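You operate a simulated robot arm through the tools that you are given. There is no shell and no other tool.

You are at the controls of a simulated robot arm. One attempt, no reset.

JOB
Set the controls near the top of mould 63. At the end: the white-washer bolt is turned to loose; the blue-washer bolt is turned to loose; the test box dial is turned to zone 1; the test box rocker is set to sensor; whatever was shut is shut again. Leave all else as you found it, and nothing knocked over.

Only the result counts: the job must be done as asked and must still hold three seconds after the hand-in. Knocking over, shifting, dropping, spilling or breaking anything else fails it.

ROBOT AND FRAMES
A 7-joint arm with a two-finger parallel gripper, fixed in place. Base frame: the origin is on the floor under the middle of its stand, x ahead of it, y to its left, z up. Lengths are in m, angles in degrees, forces in N, time in s.
It reaches about 1.247 m from its shoulder. Its first joint turns from -132.0 to 132.0 degrees. Payload 3.91 kg.
The tool frame sits at the grasp point between the pads (the TCP): z along the fingers, y along the line on which they close. The tips reach 0.03 m beyond it. The gripper opens to 0.11 m. The fingers are 0.02 m wide and 0.01 m thick; the gripper's body (0.048 by 0.112 m) begins 0.055 m behind the TCP.
Orientation is that of the tool frame in the base frame, as a unit quaternion [w, x, y, z]. With the fingers straight down and closing along the base's y, the tool's x points along the base's -x, its y along +y and its z along -z.

CONTROLS
- The arm moves only by the tool servo_tool. Its argument "steps" is text: rows parted by semicolons, each of 7 numbers parted by spaces: the shift along the tool's x, y, z in units of 30 mm (1.0 is 30 mm), then the turn, a rotation vector about the tool's x, y, z in units of 4 degrees (1.0 is 4 degrees), then the gripper command, from -1 (shut) to 1 (fully open), values between in proportion. In form: tx ty tz wx wy wz gripper; .... A call has 1 to 20 rows; each row shifts and turns the commanded pose from where the row before left it, along the tool's axes as they then stand. A call with a number of a shift or a turn outside -1 to 1 is refused whole. A row lasts 0.2 s, in which the tool goes at most 0.05 m and 8.6 degrees; a call with a longer step from one row to the next is refused whole, and so is a gripper value outside its range. A pose out of reach is approached as far as the arm can. The call stops where the force on the tool passes 40 N (or 10 N more than at its start, if that is more) or the arm is blocked; 0.2 s more then pass. Each finger travels about 0.108 m/s and halts on what it meets, pressing with about 36 N; the grip force reading is that of the motor and also rises with nothing between the fingers. The clock runs only during rows and for 0.2 s after the last one: add rows that do not move to give the fingers time. The reply holds the time, the measured pose of the TCP, the force on the tool along the base axes, the opening and the grip force, in the units named above and with some noise, with the torque about the TCP (base axes, N m) and any sound that the robot's microphone picked up, and new pictures: "show" is both (left out), scene, wrist or none.
- Cameras (640 x 400 px; columns grow to the right, rows downward): "scene" is fixed at [0.2188, -0.4986, 1.3541]; the picture's right is [0.97, -0.25, 0.00], its down [-0.05, -0.22, -0.97] and it looks along [0.24, 0.94, -0.22] (base axes); focal length 348 px, centre (320, 200). "wrist" rides on the gripper at [0.072, 0.017, -0.103] in the tool frame; the picture's right is [-0.23, 0.97, 0.00], its down [-0.76, -0.18, -0.62] and it looks along [-0.61, -0.14, 0.78] (tool axes); focal length 222 px, centre (320, 200). There is no depth. A picture from a camera that has moved, and an enlarged one, comes with that camera's place and axes in the base frame and with its lens.
- enlarge(camera, box): a new picture of the part [left, top, right, bottom] of that camera's present view, enlarged. It takes no simulated time.
- finish_job(): hands the job in; it is judged then, once.

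Nothing tells you positions but the pictures and the camera data. Unless the task says otherwise, let go and move clear before handing in.

The tools are called as a command line: name --argument value ..., lists and objects as JSON in quotes. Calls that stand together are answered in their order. servo_tool: Moves the arm, as the interface text tells. Its arguments: {"type":"object","properties":{"steps":{"type":"string"},"show":{"type":"string","enum":["both","scene","wrist","none"]}},"required":["steps"]} The other tools are called the same way: enlarge (camera, box) takes an enlarged picture of a part of a camera's view; finish_job () hands the job in.

At the start:

```text
time: 0.0
tool_pos: [0.2855, 0.5674, 1.0721]
ee_rot: [0.001, 0.0, 1.0, 0.0]
contact_force: [-1.1, 0.2, -0.2]
wrist_torque: [-0.02, 0.02, 0.01]
grip_width: 0.1102
gripper_force: 0.1
```

scene: 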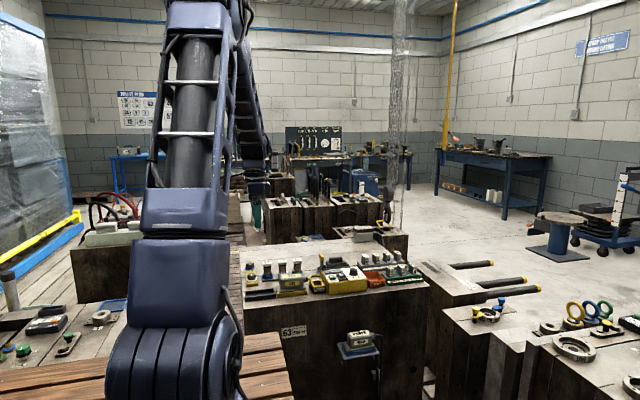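
wrist: 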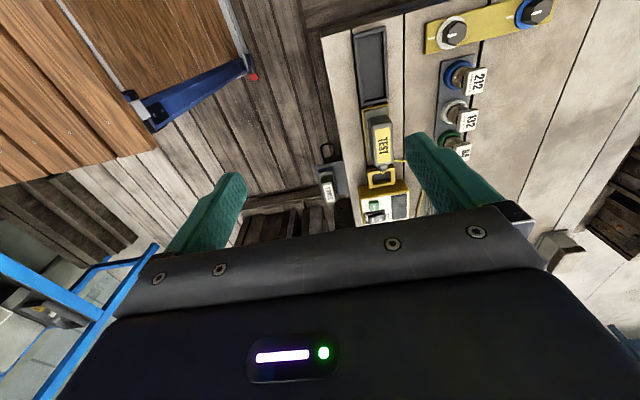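

I see mould 63 in the middle of the scene with a number of controls on its top; the gripper hovers near it. I will take enlarged pictures first to find everything.

enlarge --camera "scene" --box '[230, 230, 440, 361]'

enlarge --camera "wrist" --box '[300, 0, 620, 200]'

enlarge --camera "wrist" --box '[300, 80, 460, 240]'

```text
3.05 times, centred on (335, 296) of scene
camera zoom: at [0.2188, -0.4986, 1.3541], right [0.97, -0.25, 0.0], down [-0.05, -0.22, -0.97], along [0.24, 0.94, -0.22], focal length 1061 px, centre (274, -91)
```

zoom: 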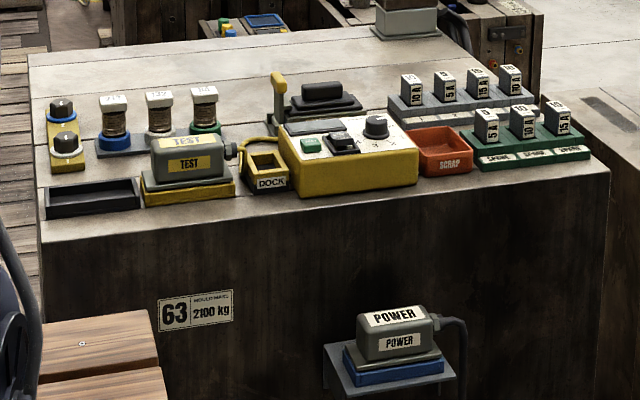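

```text
2.00 times, centred on (460, 100) of wrist
camera zoom: at [0.2129, 0.5838, 1.1754], right [0.23, 0.97, 0.0], down [0.76, -0.18, 0.62], along [0.61, -0.14, -0.78], focal length 444 px, centre (40, 400)
```

zoom: 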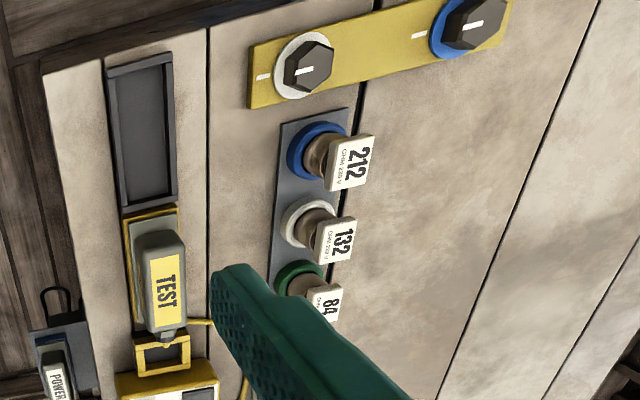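

```text
2.50 times, centred on (380, 160) of wrist
camera zoom: at [0.2129, 0.5838, 1.1754], right [0.23, 0.97, 0.0], down [0.76, -0.18, 0.62], along [0.61, -0.14, -0.78], focal length 555 px, centre (170, 300)
```

zoom: 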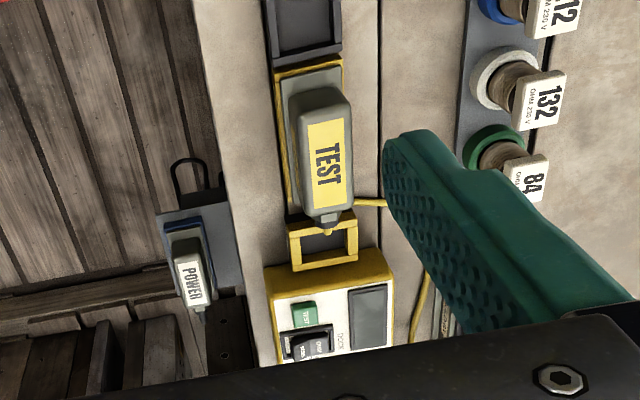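

The bolts sit on a yellow plate near (0.27, 0.77–0.89, 0.77); the test box is near (0.6, 0.68). I will look closer at both before moving.

enlarge --camera "scene" --box '[310, 245, 374, 297]'

enlarge --camera "scene" --box '[236, 250, 316, 305]'

enlarge --camera "wrist" --box '[410, 0, 570, 100]'

enlarge --camera "scene" --box '[180, 120, 460, 300]'

```text
7.69 times, centred on (342, 271) of scene
camera zoom: at [0.2188, -0.4986, 1.3541], right [0.97, -0.25, 0.0], down [-0.05, -0.22, -0.97], along [0.24, 0.94, -0.22], focal length 2678 px, centre (151, -346)
```

zoom: 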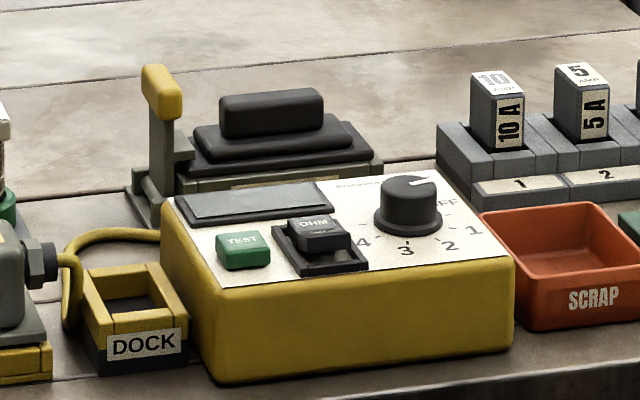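

```text
7.27 times, centred on (276, 278) of scene
camera zoom: at [0.2188, -0.4986, 1.3541], right [0.97, -0.25, 0.0], down [-0.05, -0.22, -0.97], along [0.24, 0.94, -0.22], focal length 2531 px, centre (640, -364)
```

zoom: 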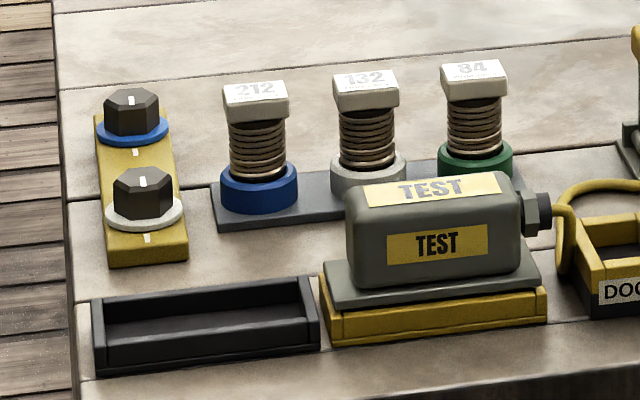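

```text
4.00 times, centred on (490, 50) of wrist
camera zoom: at [0.2129, 0.5838, 1.1754], right [0.23, 0.97, 0.0], down [0.76, -0.18, 0.62], along [0.61, -0.14, -0.78], focal length 888 px, centre (-360, 800)
```

zoom: 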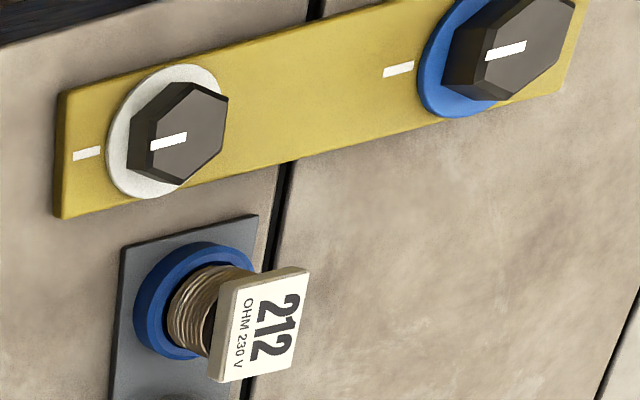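

```text
2.22 times, centred on (320, 210) of scene
camera zoom: at [0.2188, -0.4986, 1.3541], right [0.97, -0.25, 0.0], down [-0.05, -0.22, -0.97], along [0.24, 0.94, -0.22], focal length 774 px, centre (320, 178)
```

zoom: 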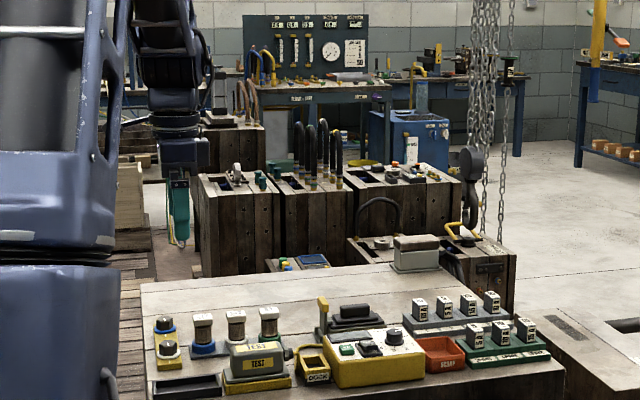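

The bolts' marks presently point at the plate marks, the dial is near OFF and the rocker shows OHM. I will move over the bolts at a safe height to see the hex heads from above.

servo_tool --steps "0.065 0.85 0.5 0 0 0 1; 0.065 0.85 0.5 0 0 0 1; 0.065 0.85 0.5 0 0 0 1; 0.065 0.85 0.5 0 0 0 1; 0.065 0.85 0.5 0 0 0 1; 0.065 0.85 0.5 0 0 0 1; 0.065 0.85 0.5 0 0 0 1; 0.065 0.85 0.5 0 0 0 1; 0 0 0 0 0 0 1" --show "both"

```text
time: 2.0
tool_pos: [0.2688, 0.7717, 0.9541]
ee_rot: [-0.001, 0.001, 1.0, 0.001]
contact_force: [-0.7, 0.5, 0.8]
wrist_torque: [-0.01, -0.01, 0.02]
grip_width: 0.1101
gripper_force: 0.0
camera wrist: at [0.1971, 0.7886, 1.0576], right [0.23, 0.97, 0.0], down [0.76, -0.18, 0.62], along [0.61, -0.14, -0.78], focal length 222 px, centre (320, 200)
```

scene: 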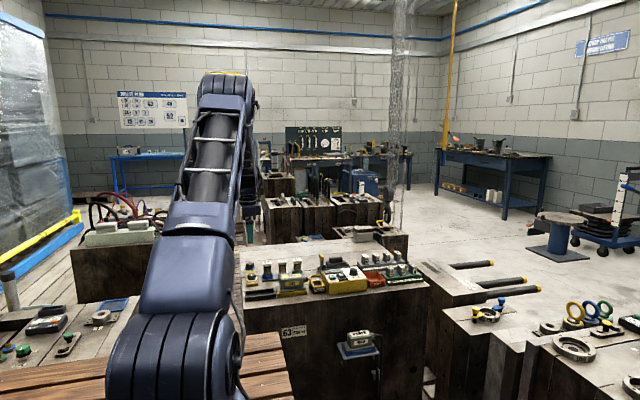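
wrist: 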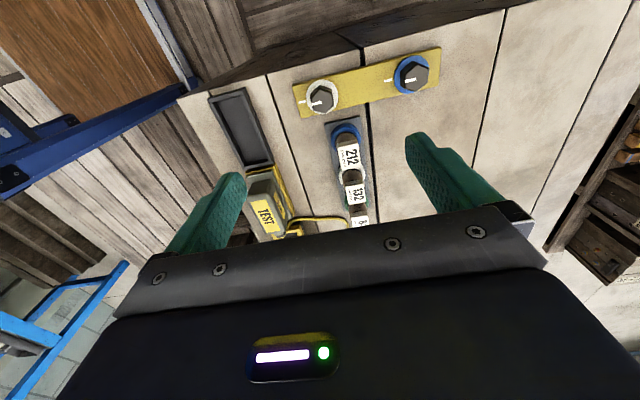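

The white bolt lies directly beneath the tool. I zoom in to see the hex flats and marks.

enlarge --camera "wrist" --box '[280, 40, 460, 140]'

enlarge --camera "wrist" --box '[290, 70, 350, 120]'

enlarge --camera "scene" --box '[230, 235, 330, 300]'

```text
3.56 times, centred on (370, 90) of wrist
camera zoom: at [0.1971, 0.7886, 1.0576], right [0.23, 0.97, 0.0], down [0.76, -0.18, 0.62], along [0.61, -0.14, -0.78], focal length 790 px, centre (142, 591)
```

zoom: 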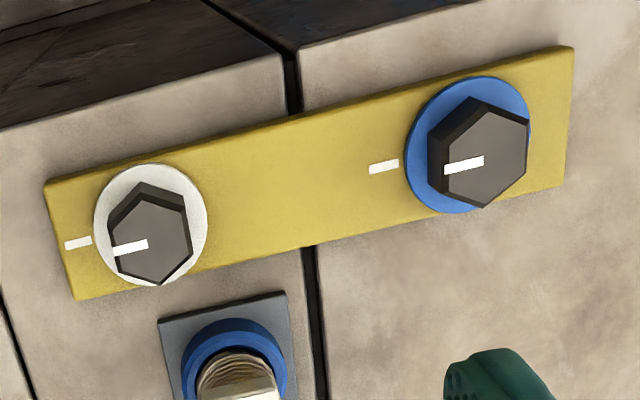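

```text
8.00 times, centred on (320, 95) of wrist
camera zoom: at [0.1971, 0.7886, 1.0576], right [0.23, 0.97, 0.0], down [0.76, -0.18, 0.62], along [0.61, -0.14, -0.78], focal length 1777 px, centre (320, 1040)
```

zoom: 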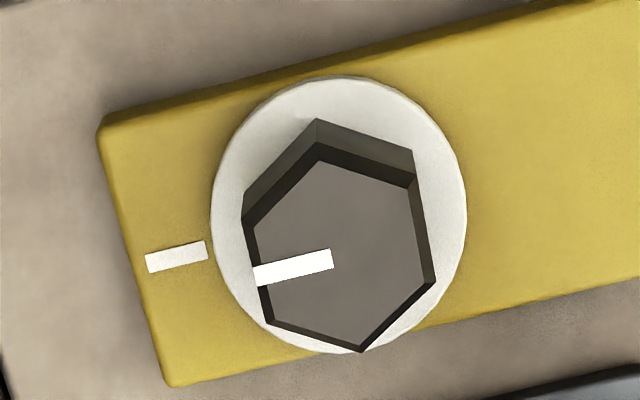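

```text
6.15 times, centred on (280, 268) of scene
camera zoom: at [0.2188, -0.4986, 1.3541], right [0.97, -0.25, 0.0], down [-0.05, -0.22, -0.97], along [0.24, 0.94, -0.22], focal length 2142 px, centre (566, -215)
```

zoom: 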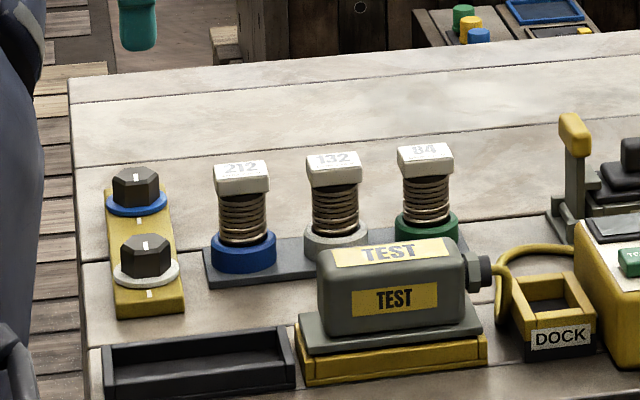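

The hex flats face ±y, so the gripper in its present orientation can close across them; head top is about z = 0.776 at (0.271, 0.775). I will narrow the gripper to about 70 mm and descend part-way, then check.

servo_tool --steps "-0.07 0.11 0.8 0 0 0 0.27; 0 0 0.9 0 0 0 0.27; 0 0 0.9 0 0 0 0.27; 0 0 0.9 0 0 0 0.27; 0 0 0.6 0 0 0 0.27; 0 0 0 0 0 0 0.27" --show "both"

enlarge --camera "wrist" --box '[240, 80, 400, 200]'

enlarge --camera "scene" --box '[230, 225, 310, 290]'

```text
time: 3.4
tool_pos: [0.271, 0.7764, 0.8277]
ee_rot: [0.001, 0.0, 1.0, 0.001]
contact_force: [0.4, 0.1, 0.5]
wrist_torque: [0.01, 0.0, 0.0]
grip_width: 0.07
gripper_force: 0.0
camera wrist: at [0.1988, 0.7917, 0.9314], right [0.23, 0.97, 0.0], down [0.76, -0.18, 0.62], along [0.61, -0.14, -0.78], focal length 222 px, centre (320, 200)
```

scene: 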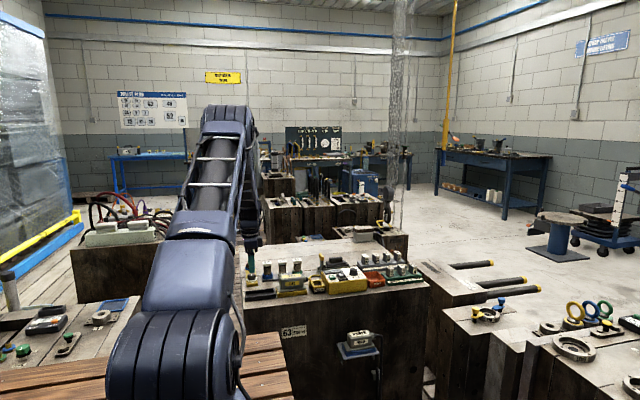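
wrist: 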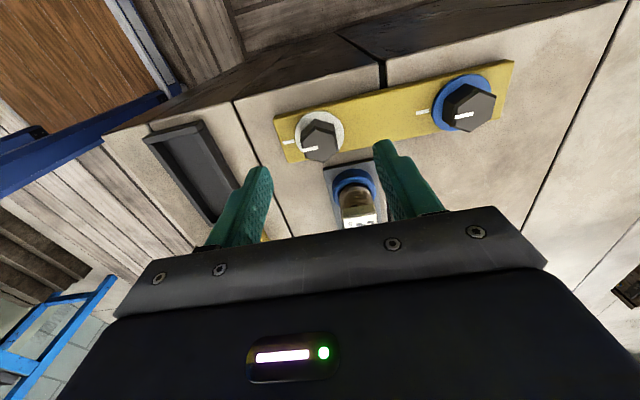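

```text
3.33 times, centred on (320, 140) of wrist
camera zoom: at [0.1988, 0.7917, 0.9314], right [0.23, 0.97, 0.0], down [0.76, -0.18, 0.62], along [0.61, -0.14, -0.78], focal length 740 px, centre (320, 400)
```

zoom: 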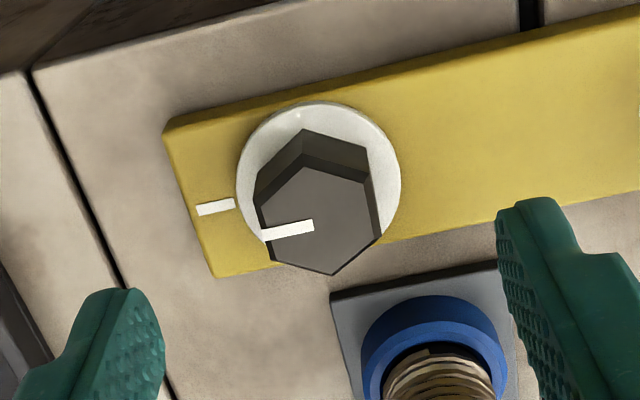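

```text
6.15 times, centred on (270, 258) of scene
camera zoom: at [0.2188, -0.4986, 1.3541], right [0.97, -0.25, 0.0], down [-0.05, -0.22, -0.97], along [0.24, 0.94, -0.22], focal length 2142 px, centre (628, -154)
```

zoom: 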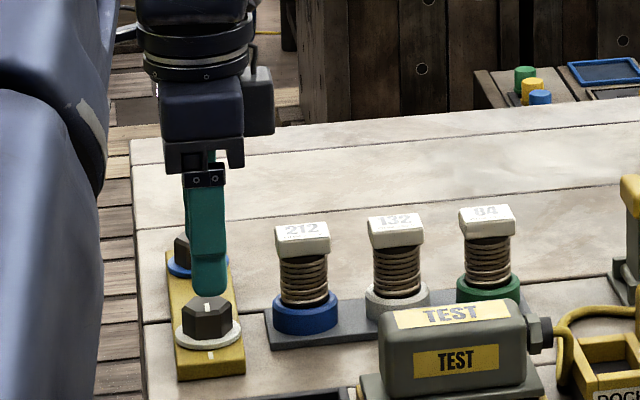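

The tool is centred over the white bolt. I descend until the tips straddle the head and close on the flats.

servo_tool --steps "0 -0.03 0.6 0 0 0 0.27; 0 0 0.6 0 0 0 0.27; 0 0 0 0 0 0 0.27" --show "both"

enlarge --camera "scene" --box '[230, 225, 310, 290]'

enlarge --camera "wrist" --box '[240, 80, 400, 200]'

```text
time: 4.2
tool_pos: [0.2698, 0.775, 0.7926]
ee_rot: [-0.001, 0.001, 1.0, 0.001]
contact_force: [0.4, -0.3, 0.1]
wrist_torque: [0.01, -0.02, 0.0]
grip_width: 0.0697
gripper_force: 0.1
camera wrist: at [0.1983, 0.7916, 0.8961], right [0.23, 0.97, 0.0], down [0.76, -0.18, 0.62], along [0.61, -0.14, -0.78], focal length 222 px, centre (320, 200)
```

scene: 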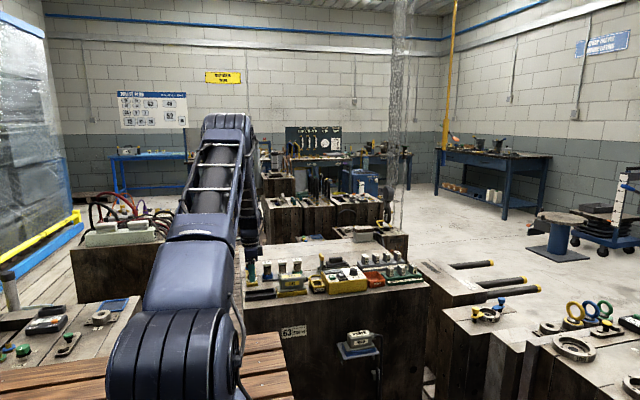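
wrist: 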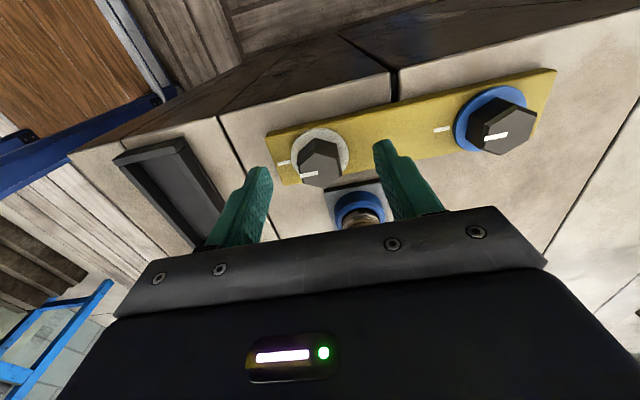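

```text
6.15 times, centred on (270, 258) of scene
camera zoom: at [0.2188, -0.4986, 1.3541], right [0.97, -0.25, 0.0], down [-0.05, -0.22, -0.97], along [0.24, 0.94, -0.22], focal length 2142 px, centre (628, -154)
```

zoom: 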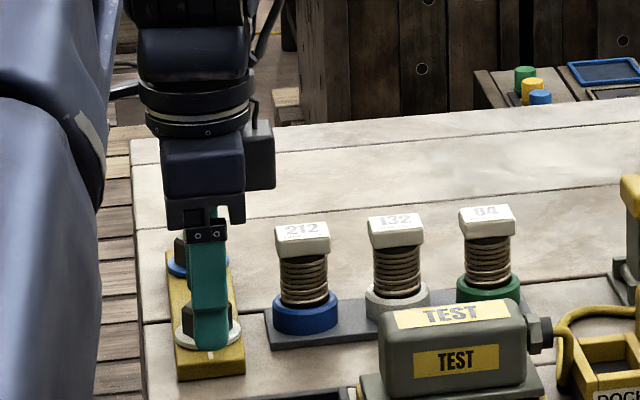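

```text
3.33 times, centred on (320, 140) of wrist
camera zoom: at [0.1983, 0.7916, 0.8961], right [0.23, 0.97, 0.0], down [0.76, -0.18, 0.62], along [0.61, -0.14, -0.78], focal length 740 px, centre (320, 400)
```

zoom: 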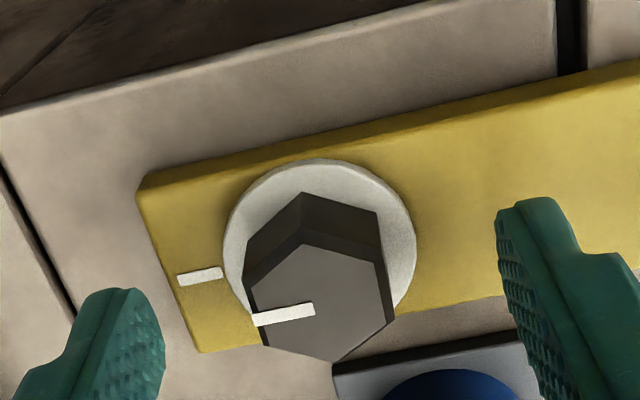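

Tips straddle the head with no contact. Now I close on the head.

servo_tool --steps "0 0 0 0 0 0 -0.2; 0 0 0 0 0 0 -0.6; 0 0 0 0 0 0 -1; 0 0 0 0 0 0 -1" --show "wrist"

enlarge --camera "wrist" --box '[240, 80, 400, 200]'

```text
time: 5.2
tool_pos: [0.2708, 0.7737, 0.7939]
ee_rot: [0.0, 0.0, 1.0, 0.001]
contact_force: [0.0, 4.5, -0.5]
wrist_torque: [-0.21, 0.01, -0.02]
grip_width: 0.0269
gripper_force: 44.7
camera wrist: at [0.1981, 0.7917, 0.8961], right [0.23, 0.97, 0.0], down [0.76, -0.18, 0.62], along [0.61, -0.14, -0.78], focal length 222 px, centre (320, 200)
```

wrist: 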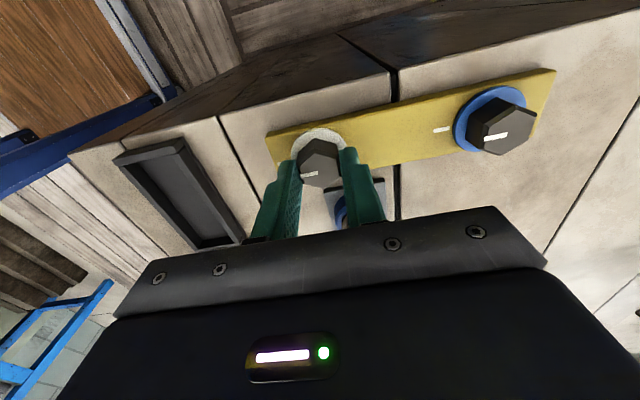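

```text
3.33 times, centred on (320, 140) of wrist
camera zoom: at [0.1981, 0.7917, 0.8961], right [0.23, 0.97, 0.0], down [0.76, -0.18, 0.62], along [0.61, -0.14, -0.78], focal length 740 px, centre (320, 400)
```

zoom: 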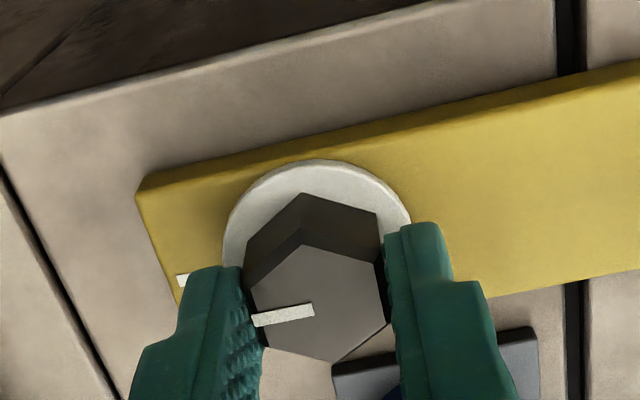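

The head is gripped (27 mm across flats). I turn it counter-clockwise seen from above (negative tool z), 24° first, and watch torque and sound.

servo_tool --steps "0 -0.03 0 0 0 -1 -1; 0 0 0 0 0 -1 -1; 0 0 0 0 0 -1 -1; 0 0 0 0 0 -1 -1; 0 0 0 0 0 -1 -1; 0 0 0 0 0 -1 -1" --show "wrist"

enlarge --camera "wrist" --box '[240, 80, 400, 200]'

```text
time: 6.6
tool_pos: [0.2699, 0.7751, 0.7942]
ee_rot: [0.0, -0.208, 0.978, 0.0]
contact_force: [-11.8, 30.8, -8.9]
wrist_torque: [0.69, -0.06, 0.01]
grip_width: 0.0274
gripper_force: 45.2
camera wrist: at [0.1976, 0.7606, 0.897], right [-0.19, 0.98, 0.0], down [0.77, 0.15, 0.62], along [0.61, 0.12, -0.78], focal length 222 px, centre (320, 200)
```

wrist: 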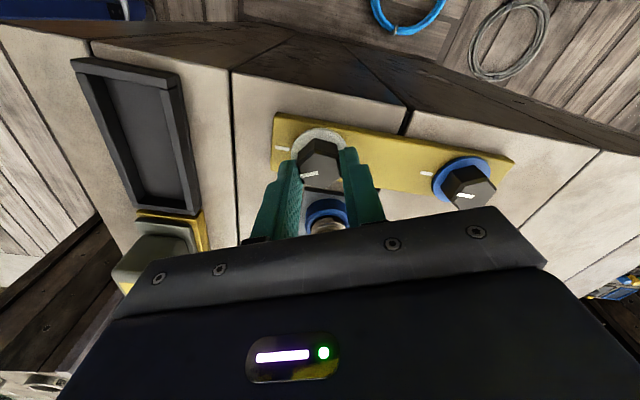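

```text
3.33 times, centred on (320, 140) of wrist
camera zoom: at [0.1976, 0.7606, 0.897], right [-0.19, 0.98, 0.0], down [0.77, 0.15, 0.62], along [0.61, 0.12, -0.78], focal length 740 px, centre (320, 400)
```

zoom: 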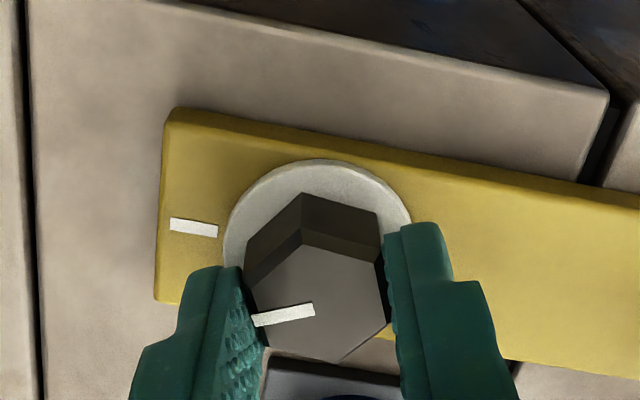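

The bolt turns with the gripper (24° so far), but I nudged y the wrong way, causing side force. I correct by about 1 mm toward +y and keep turning.

servo_tool --steps "0 0.037 0.01 0 0 0 -1; 0 0 0 0 0 -1 -1; 0 0 0 0 0 -1 -1; 0 0 0 0 0 -1 -1; 0 0 0 0 0 -1 -1" --show "wrist"

```text
time: 7.8
tool_pos: [0.2712, 0.775, 0.7928]
ee_rot: [0.0, -0.342, 0.94, 0.001]
contact_force: [-14.7, 17.5, 3.7]
wrist_torque: [0.14, 0.38, -0.02]
grip_width: 0.0271
gripper_force: 45.2
camera wrist: at [0.2041, 0.7411, 0.8964], right [-0.45, 0.89, 0.0], down [0.7, 0.35, 0.62], along [0.56, 0.28, -0.78], focal length 222 px, centre (320, 200)
```

wrist: 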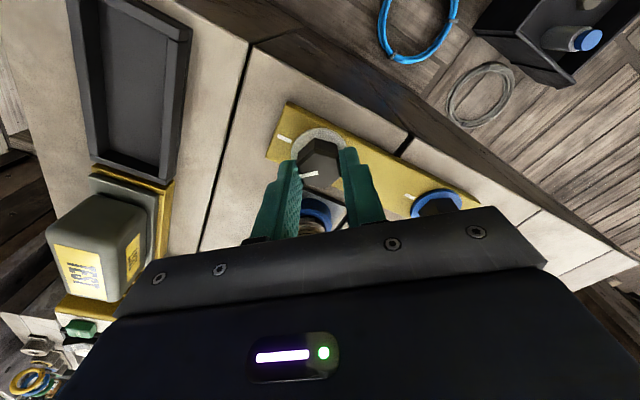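

The bolt keeps following (40°). The residual force lies along tool y, so I trim in that direction and watch the force before turning more.

servo_tool --steps "0 0.03 0 0 0 0 -1; 0 0 0 0 0 0 -1" --show "none"

```text
time: 8.4
tool_pos: [0.2703, 0.7754, 0.7927]
ee_rot: [0.0, -0.343, 0.939, 0.0]
contact_force: [-13.6, 4.1, 12.5]
wrist_torque: [-0.09, 0.25, -0.02]
grip_width: 0.0272
gripper_force: 44.4
```

servo_tool --steps "0 0.015 -0.01 0 0 -1 -1; 0 0 0 0 0 -1 -1; 0 0 0 0 0 -1 -1; 0 0 0 0 0 -1 -1; 0 0 0 0 0 -1 -1; 0 0 0 0 0 0 -1" --show "wrist"

enlarge --camera "wrist" --box '[240, 80, 400, 200]'

```text
time: 9.8
tool_pos: [0.2706, 0.7752, 0.7936]
ee_rot: [0.001, -0.5, 0.866, 0.001]
contact_force: [-4.1, -8.0, 6.6]
wrist_torque: [-0.14, 0.38, 0.01]
grip_width: 0.027
gripper_force: 45.2
camera wrist: at [0.2196, 0.7208, 0.8967], right [-0.73, 0.68, 0.0], down [0.53, 0.57, 0.62], along [0.43, 0.45, -0.78], focal length 222 px, centre (320, 200)
```

wrist: 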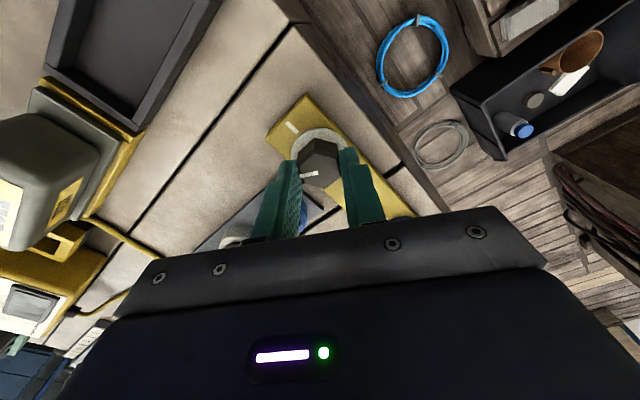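

```text
3.33 times, centred on (320, 140) of wrist
camera zoom: at [0.2196, 0.7208, 0.8967], right [-0.73, 0.68, 0.0], down [0.53, 0.57, 0.62], along [0.43, 0.45, -0.78], focal length 740 px, centre (320, 400)
```

zoom: 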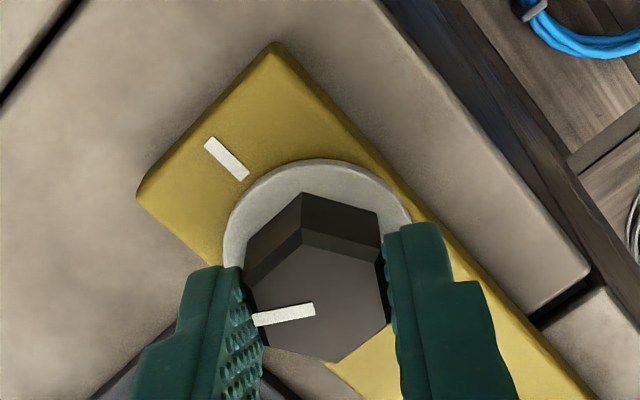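

At 60° there is still no stop or click. I continue toward 90°, watching for a stop.

servo_tool --steps "0 0 0 0 0 -1 -1; 0 0 0 0 0 -1 -1; 0 0 0 0 0 -1 -1; 0 0 0 0 0 -1 -1; 0 0 0 0 0 0 -1" --show "none"

```text
time: 11.0
tool_pos: [0.2701, 0.7754, 0.795]
ee_rot: [0.0, -0.615, 0.789, 0.0]
contact_force: [-3.9, -4.9, 7.8]
wrist_torque: [-0.11, 0.32, -0.01]
grip_width: 0.0269
gripper_force: 44.7
```

servo_tool --steps "0 0 0 0 0 -1 -1; 0 0 0 0 0 -1 -1; 0 0 0 0 0 -1 -1; 0 0 0 0 0 -1 -1; 0 0 0 0 0 0 -1" --show "wrist"

enlarge --camera "wrist" --box '[240, 80, 400, 200]'

```text
time: 12.2
tool_pos: [0.2703, 0.7748, 0.7934]
ee_rot: [-0.001, 0.719, -0.695, -0.001]
contact_force: [-3.5, -18.3, 18.1]
wrist_torque: [-0.65, 0.35, -0.01]
grip_width: 0.0269
gripper_force: 45.0
camera wrist: at [0.256, 0.7021, 0.897], right [-0.98, 0.19, 0.0], down [0.15, 0.77, 0.62], along [0.12, 0.61, -0.78], focal length 222 px, centre (320, 200)
```

wrist: 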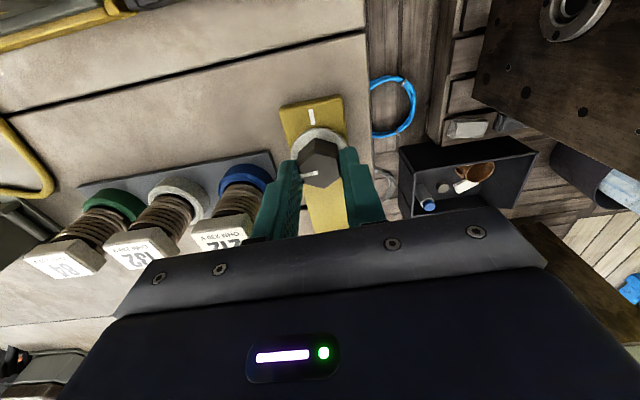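

```text
3.33 times, centred on (320, 140) of wrist
camera zoom: at [0.256, 0.7021, 0.897], right [-0.98, 0.19, 0.0], down [0.15, 0.77, 0.62], along [0.12, 0.61, -0.78], focal length 740 px, centre (320, 400)
```

zoom: 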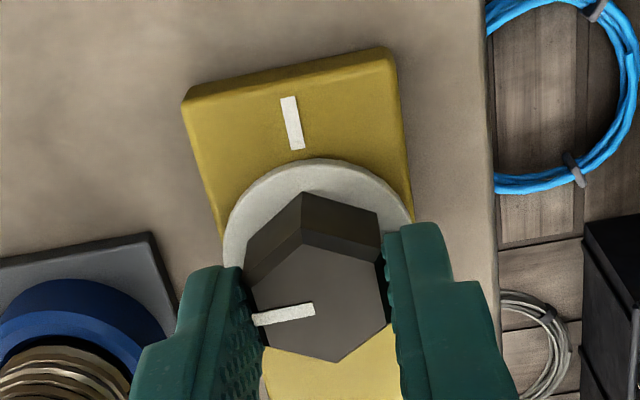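

At about 92° there's still no stop or click; side force is modest. I keep turning in small chunks, trimming off the force.

servo_tool --steps "0.015 0 -0.01 0 0 -1 -1; 0 0 0 0 0 -1 -1; 0 0 0 0 0 -1 -1; 0 0 0 0 0 0 -1" --show "none"

```text
time: 13.2
tool_pos: [0.2703, 0.7747, 0.7959]
ee_rot: [-0.001, 0.788, -0.616, 0.001]
contact_force: [1.7, 0.8, 4.1]
wrist_torque: [0.23, 0.23, 0.03]
grip_width: 0.0271
gripper_force: 44.5
```

servo_tool --steps "0 0 0 0 0 -1 -1; 0 0 0 0 0 -1 -1; 0 0 0 0 0 -1 -1; 0 0 0 0 0 -1 -1; 0 0 0 0 0 0 -1" --show "wrist"

```text
time: 14.4
tool_pos: [0.2694, 0.7739, 0.7942]
ee_rot: [-0.001, 0.866, -0.5, -0.001]
contact_force: [1.0, 21.2, 8.9]
wrist_torque: [0.42, 0.15, -0.03]
grip_width: 0.0272
gripper_force: 45.1
camera wrist: at [0.2917, 0.7036, 0.8975], right [-0.96, -0.29, 0.0], down [-0.23, 0.75, 0.63], along [-0.18, 0.6, -0.78], focal length 222 px, centre (320, 200)
```

wrist: 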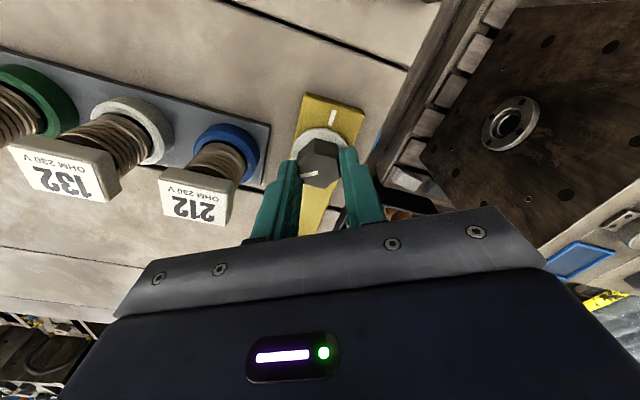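

120° turned with no stop yet. I continue in chunks, looking for the end stop.

servo_tool --steps "0 0 0 0 0 -1 -1; 0 0 0 0 0 -1 -1; 0 0 0 0 0 -1 -1; 0 0 0 0 0 0 -1" --show "none"

```text
time: 15.4
tool_pos: [0.2702, 0.775, 0.7939]
ee_rot: [-0.001, 0.913, -0.407, 0.0]
contact_force: [-0.9, 24.6, 24.5]
wrist_torque: [0.58, 0.31, -0.01]
grip_width: 0.027
gripper_force: 44.9
```

servo_tool --steps "-0.02 -0.018 -0.02 0 0 0 -1; 0 0 0 0 0 0 -1" --show "none"

```text
time: 16.0
tool_pos: [0.2711, 0.7761, 0.7943]
ee_rot: [0.001, 0.914, -0.406, 0.0]
contact_force: [-1.6, 15.6, 17.3]
wrist_torque: [0.35, 0.24, 0.01]
grip_width: 0.0271
gripper_force: 45.3
```

servo_tool --steps "-0.02 -0.018 -0.02 0 0 0 -1; 0 0 0 0 0 -1 -1; 0 0 0 0 0 -1 -1; 0 0 0 0 0 -1 -1; 0 0 0 0 0 0 -1" --show "wrist"

enlarge --camera "wrist" --box '[240, 80, 400, 200]'

```text
time: 17.2
tool_pos: [0.2697, 0.7751, 0.795]
ee_rot: [0.001, 0.951, -0.309, 0.001]
contact_force: [-5.9, -24.0, 12.8]
wrist_torque: [-0.54, -0.05, -0.03]
grip_width: 0.0273
gripper_force: 45.2
camera wrist: at [0.3187, 0.7189, 0.8979], right [-0.76, -0.65, 0.0], down [-0.51, 0.59, 0.62], along [-0.41, 0.47, -0.78], focal length 222 px, centre (320, 200)
```

wrist: 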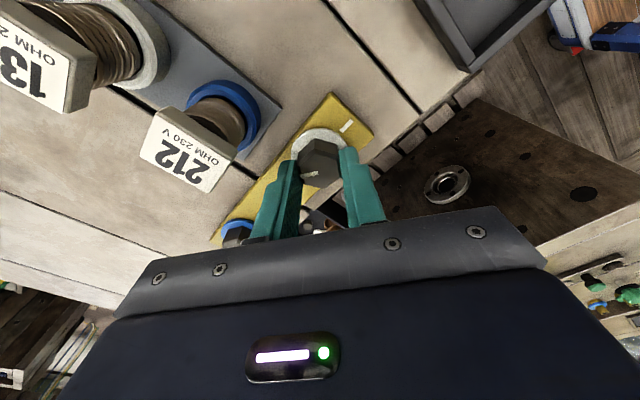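

```text
3.33 times, centred on (320, 140) of wrist
camera zoom: at [0.3187, 0.7189, 0.8979], right [-0.76, -0.65, 0.0], down [-0.51, 0.59, 0.62], along [-0.41, 0.47, -0.78], focal length 740 px, centre (320, 400)
```

zoom: 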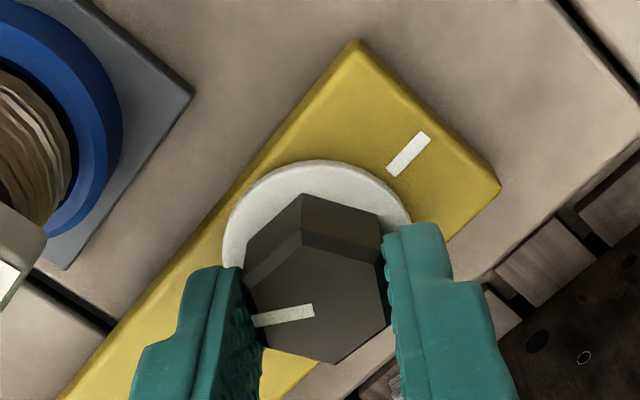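

144° and still free. I continue, trimming the side force.

servo_tool --steps "0.01 0.01 -0.01 0 0 -1 -1; 0 0 0 0 0 -1 -1; 0 0 0 0 0 -1 -1; 0 0 0 0 0 0 -1" --show "none"

```text
time: 18.2
tool_pos: [0.2701, 0.7753, 0.7958]
ee_rot: [0.002, 0.978, -0.209, 0.001]
contact_force: [-1.9, -11.2, 7.2]
wrist_torque: [-0.1, 0.02, -0.05]
grip_width: 0.027
gripper_force: 44.9
stopped in row 4: the force on the tool passed its limit at 41 N (the readings are from after the stop); the commanded pose is now the measured one
```

A force spike stopped the motion at about 156°. I look before going on.

servo_tool --steps "0 0 0 0 0 0 -1" --show "both"

enlarge --camera "wrist" --box '[240, 80, 400, 200]'

enlarge --camera "scene" --box '[230, 225, 310, 290]'

```text
time: 18.6
tool_pos: [0.2695, 0.7752, 0.7947]
ee_rot: [0.0, 0.978, -0.208, 0.0]
contact_force: [-3.5, -15.8, 9.7]
wrist_torque: [-0.29, -0.23, -0.01]
grip_width: 0.0271
gripper_force: 45.0
camera wrist: at [0.3293, 0.7303, 0.8982], right [-0.6, -0.8, 0.0], down [-0.62, 0.47, 0.62], along [-0.5, 0.37, -0.78], focal length 222 px, centre (320, 200)
```

scene: 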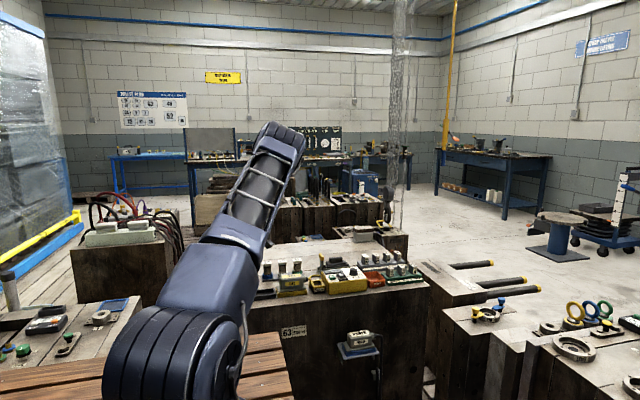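
wrist: 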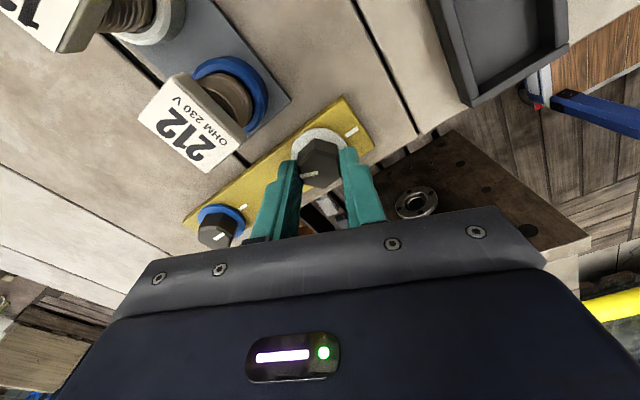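

```text
3.33 times, centred on (320, 140) of wrist
camera zoom: at [0.3293, 0.7303, 0.8982], right [-0.6, -0.8, 0.0], down [-0.62, 0.47, 0.62], along [-0.5, 0.37, -0.78], focal length 740 px, centre (320, 400)
```

zoom: 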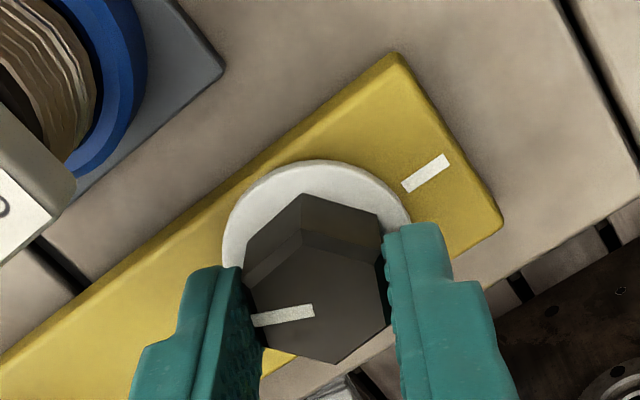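

```text
6.15 times, centred on (270, 258) of scene
camera zoom: at [0.2188, -0.4986, 1.3541], right [0.97, -0.25, 0.0], down [-0.05, -0.22, -0.97], along [0.24, 0.94, -0.22], focal length 2142 px, centre (628, -154)
```

zoom: 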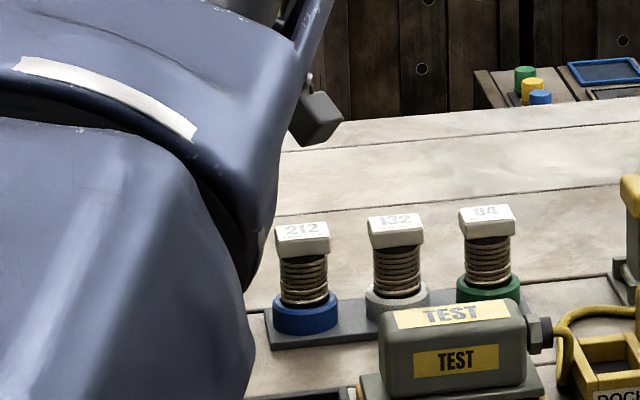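

The bolt still follows the gripper at 156°. I try a little more to feel whether this is an end stop.

servo_tool --steps "0 0 0 0 0 -1 -1; 0 0 0 0 0 0 -1" --show "none"

```text
time: 19.2
tool_pos: [0.27, 0.7745, 0.7948]
ee_rot: [0.002, 0.985, -0.174, 0.0]
contact_force: [-0.5, -27.2, 9.2]
wrist_torque: [-0.58, -0.25, -0.01]
grip_width: 0.0271
gripper_force: 44.7
```

No torque about z, so it is still free at 160° – the force is only side load from the arm. I release gently, unwind the wrist by 120° (hex symmetry) and re-grip to go on.

servo_tool --steps "0.005 0.015 0 0 0 0 -1; 0 0 0 0 0 0 -0.4; 0 0 0 0 0 0 -0.2; 0 0 0 0 0 0 -0.15; 0 0 0 0 0 0 -0.15" --show "wrist"

enlarge --camera "wrist" --box '[240, 80, 400, 200]'

```text
time: 20.4
tool_pos: [0.2705, 0.776, 0.7952]
ee_rot: [0.001, 0.985, -0.173, 0.0]
contact_force: [0.4, -0.2, 0.2]
wrist_torque: [0.03, 0.02, 0.0]
grip_width: 0.0467
gripper_force: 0.2
camera wrist: at [0.3325, 0.7349, 0.8982], right [-0.55, -0.84, 0.0], down [-0.65, 0.43, 0.62], along [-0.52, 0.34, -0.78], focal length 222 px, centre (320, 200)
```

wrist: 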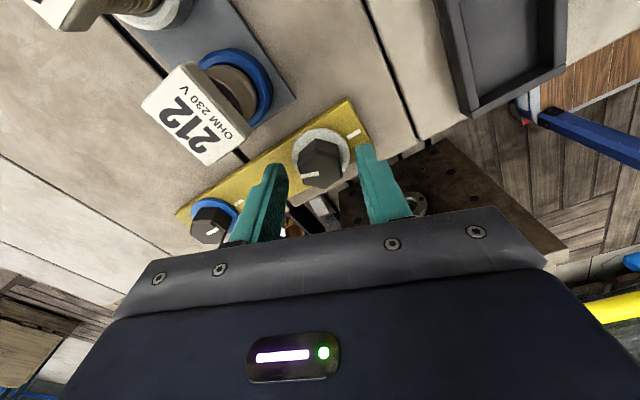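

```text
3.33 times, centred on (320, 140) of wrist
camera zoom: at [0.3325, 0.7349, 0.8982], right [-0.55, -0.84, 0.0], down [-0.65, 0.43, 0.62], along [-0.52, 0.34, -0.78], focal length 740 px, centre (320, 400)
```

zoom: 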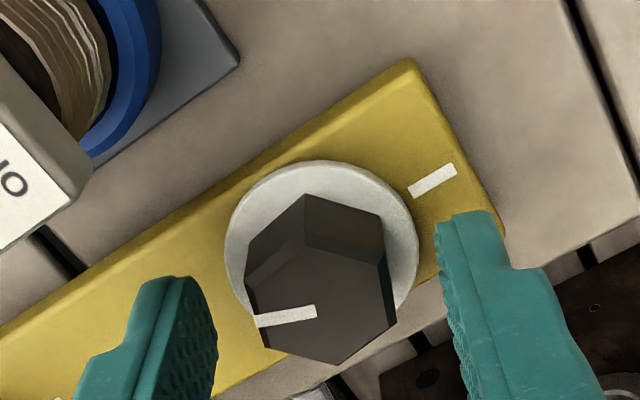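

The bolt stays where it was left. I raise clear of it, unwind, and look.

servo_tool --steps "0 0 -0.6 0 0 0 -0.15; 0 0 -0.8 0 0 0 -0.15; 0 0 0 0 0 1 -0.15; 0 0 0 0 0 1 -0.15; 0 0 0 0 0 1 -0.15; 0 0 0 0 0 1 -0.15; 0 0 0 0 0 1 -0.15; 0 0 0 0 0 1 -0.15; 0 0 0 0 0 1 -0.15; 0 0 0 0 0 1 -0.15; 0 0 0 0 0 1 -0.15; 0 0 0 0 0 1 -0.15; 0 0 0 0 0 1 -0.15; 0 0 0 0 0 1 -0.15; 0 0 0 0 0 1 -0.15; 0 0 0 0 0 1 -0.15; 0 0 0 0 0 1 -0.15" --show "none"

servo_tool --steps "0 0 0 0 0 1 -0.15; 0 0 0 0 0 1 -0.15; 0 0 0 0 0 1 -0.15; 0 0 0 0 0 1 -0.15; 0 0 0 0 0 1 -0.15; 0 0 0 0 0 1 -0.15; 0 0 0 0 0 1 -0.15; 0 0 0 0 0 1 -0.15; 0 0 0 0 0 1 -0.15; 0 0 0 0 0 1 -0.15; 0 0 0 0 0 1 -0.15; 0 0 0 0 0 1 -0.15; 0 0 0 0 0 1 -0.15; 0 0 0 0 0 1 -0.15; 0 0 0 0 0 1 -0.15; 0 0 0 0 0 0 -0.15" --show "both"

enlarge --camera "wrist" --box '[240, 60, 440, 180]'

```text
time: 24.0
tool_pos: [0.2699, 0.7754, 0.8366]
ee_rot: [0.0, 0.766, -0.643, 0.001]
contact_force: [0.5, -0.5, 0.2]
wrist_torque: [-0.01, -0.03, 0.01]
grip_width: 0.0469
gripper_force: 0.0
```

```text
time: 27.4
tool_pos: [0.271, 0.7763, 0.837]
ee_rot: [-0.001, -0.342, 0.94, -0.001]
contact_force: [-0.5, 0.2, 0.2]
wrist_torque: [0.02, -0.04, 0.0]
grip_width: 0.0465
gripper_force: 0.0
camera wrist: at [0.2036, 0.7427, 0.9398], right [-0.45, 0.89, 0.0], down [0.7, 0.35, 0.62], along [0.56, 0.28, -0.78], focal length 222 px, centre (320, 200)
```

scene: 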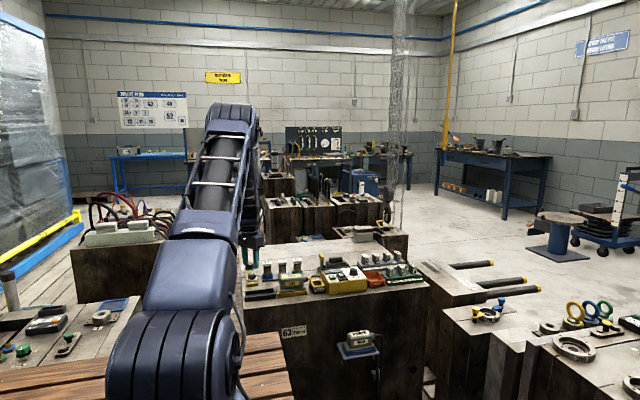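
wrist: 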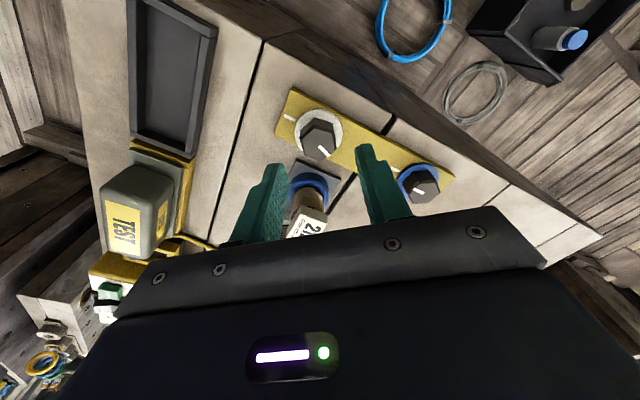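

```text
3.20 times, centred on (340, 120) of wrist
camera zoom: at [0.2036, 0.7427, 0.9398], right [-0.45, 0.89, 0.0], down [0.7, 0.35, 0.62], along [0.56, 0.28, -0.78], focal length 711 px, centre (256, 456)
```

zoom: 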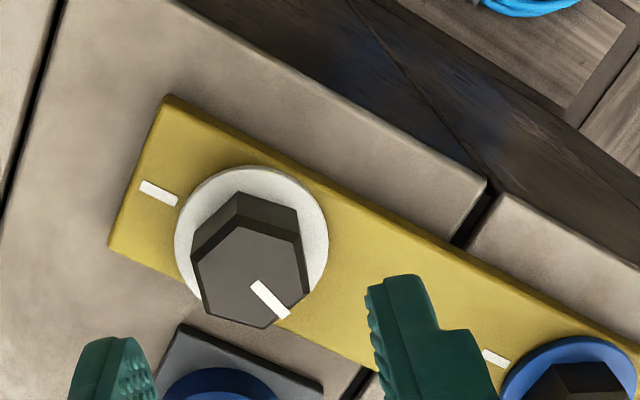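

The bolt mark is now about 160° from the plate mark, and the flats line up again with the gripper. I descend, re-grip and turn further to look for a stop.

servo_tool --steps "0 0 0.6 0 0 0 -0.15; 0 0 0.8 0 0 0 -0.15; 0 0 0 0 0 0 -0.15; 0 0 0 0 0 0 -0.6; 0 0 0 0 0 0 -1; 0 0 0 0 0 0 -1" --show "none"

```text
time: 28.8
tool_pos: [0.2698, 0.7756, 0.7953]
ee_rot: [-0.001, -0.342, 0.94, -0.002]
contact_force: [9.5, -18.2, 1.3]
wrist_torque: [-0.48, -0.19, -0.03]
grip_width: 0.0271
gripper_force: 45.0
```

servo_tool --steps "0 -0.025 0 0 0 0 -1; 0 0 0 0 0 -1 -1; 0 0 0 0 0 -1 -1; 0 0 0 0 0 -1 -1; 0 0 0 0 0 -1 -1; 0 0 0 0 0 0 -1" --show "none"

```text
time: 30.2
tool_pos: [0.2702, 0.7746, 0.7947]
ee_rot: [-0.002, -0.47, 0.882, 0.0]
contact_force: [1.3, -17.4, 5.6]
wrist_torque: [-0.65, 0.16, -0.02]
grip_width: 0.0272
gripper_force: 44.7
```

servo_tool --steps "0.015 -0.012 0 0 0 -1 -1; 0 0 0 0 0 -1 -1; 0 0 0 0 0 -1 -1; 0 0 0 0 0 -1 -1; 0 0 0 0 0 -1 -1; 0 0 0 0 0 -1 -1; 0 0 0 0 0 0 -1" --show "wrist"

enlarge --camera "wrist" --box '[240, 80, 400, 200]'

```text
time: 31.8
tool_pos: [0.2708, 0.7741, 0.7954]
ee_rot: [-0.001, -0.643, 0.766, -0.001]
contact_force: [-5.7, -11.4, 2.1]
wrist_torque: [-0.32, 0.16, -0.01]
grip_width: 0.0271
gripper_force: 45.5
camera wrist: at [0.2411, 0.706, 0.8984], right [-0.92, 0.39, 0.0], down [0.31, 0.72, 0.62], along [0.24, 0.57, -0.78], focal length 222 px, centre (320, 200)
```

wrist: 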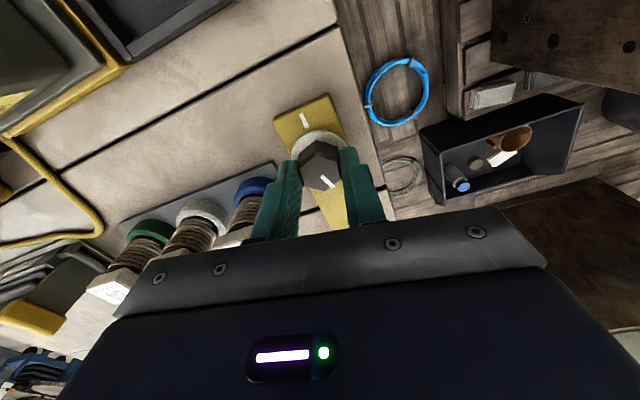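

```text
3.33 times, centred on (320, 140) of wrist
camera zoom: at [0.2411, 0.706, 0.8984], right [-0.92, 0.39, 0.0], down [0.31, 0.72, 0.62], along [0.24, 0.57, -0.78], focal length 740 px, centre (320, 400)
```

zoom: 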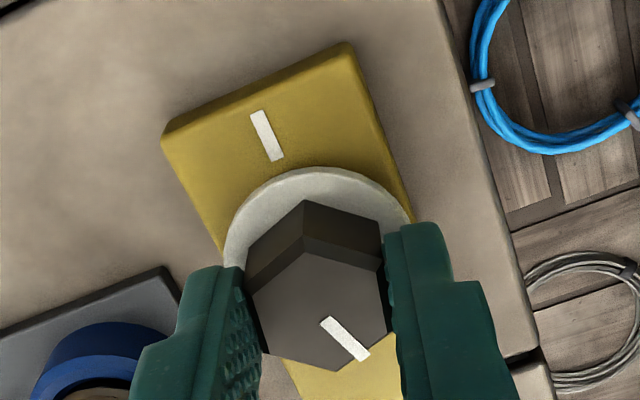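

200° and still free, no rise of the head, no sound. I continue to learn whether there is an end stop; the turn is reversible.

servo_tool --steps "0.01 0 0 0 0 -1 -1; 0 0 0 0 0 -1 -1; 0 0 0 0 0 -1 -1; 0 0 0 0 0 -1 -1; 0 0 0 0 0 -1 -1; 0 0 0 0 0 0 -1" --show "none"

```text
time: 33.2
tool_pos: [0.2714, 0.7749, 0.795]
ee_rot: [0.002, 0.767, -0.642, 0.0]
contact_force: [-10.5, -12.0, 4.2]
wrist_torque: [0.19, 0.4, -0.01]
grip_width: 0.0272
gripper_force: 45.2
```

servo_tool --steps "0.011 0.014 0 0 0 -1 -1; 0 0 0 0 0 -1 -1; 0 0 0 0 0 -1 -1; 0 0 0 0 0 -1 -1; 0 0 0 0 0 -1 -1; 0 0 0 0 0 0 -1" --show "none"

```text
time: 34.6
tool_pos: [0.2701, 0.7742, 0.7963]
ee_rot: [0.0, 0.866, -0.5, 0.0]
contact_force: [-2.7, 20.5, 8.0]
wrist_torque: [0.78, 0.24, 0.02]
grip_width: 0.0273
gripper_force: 44.9
```

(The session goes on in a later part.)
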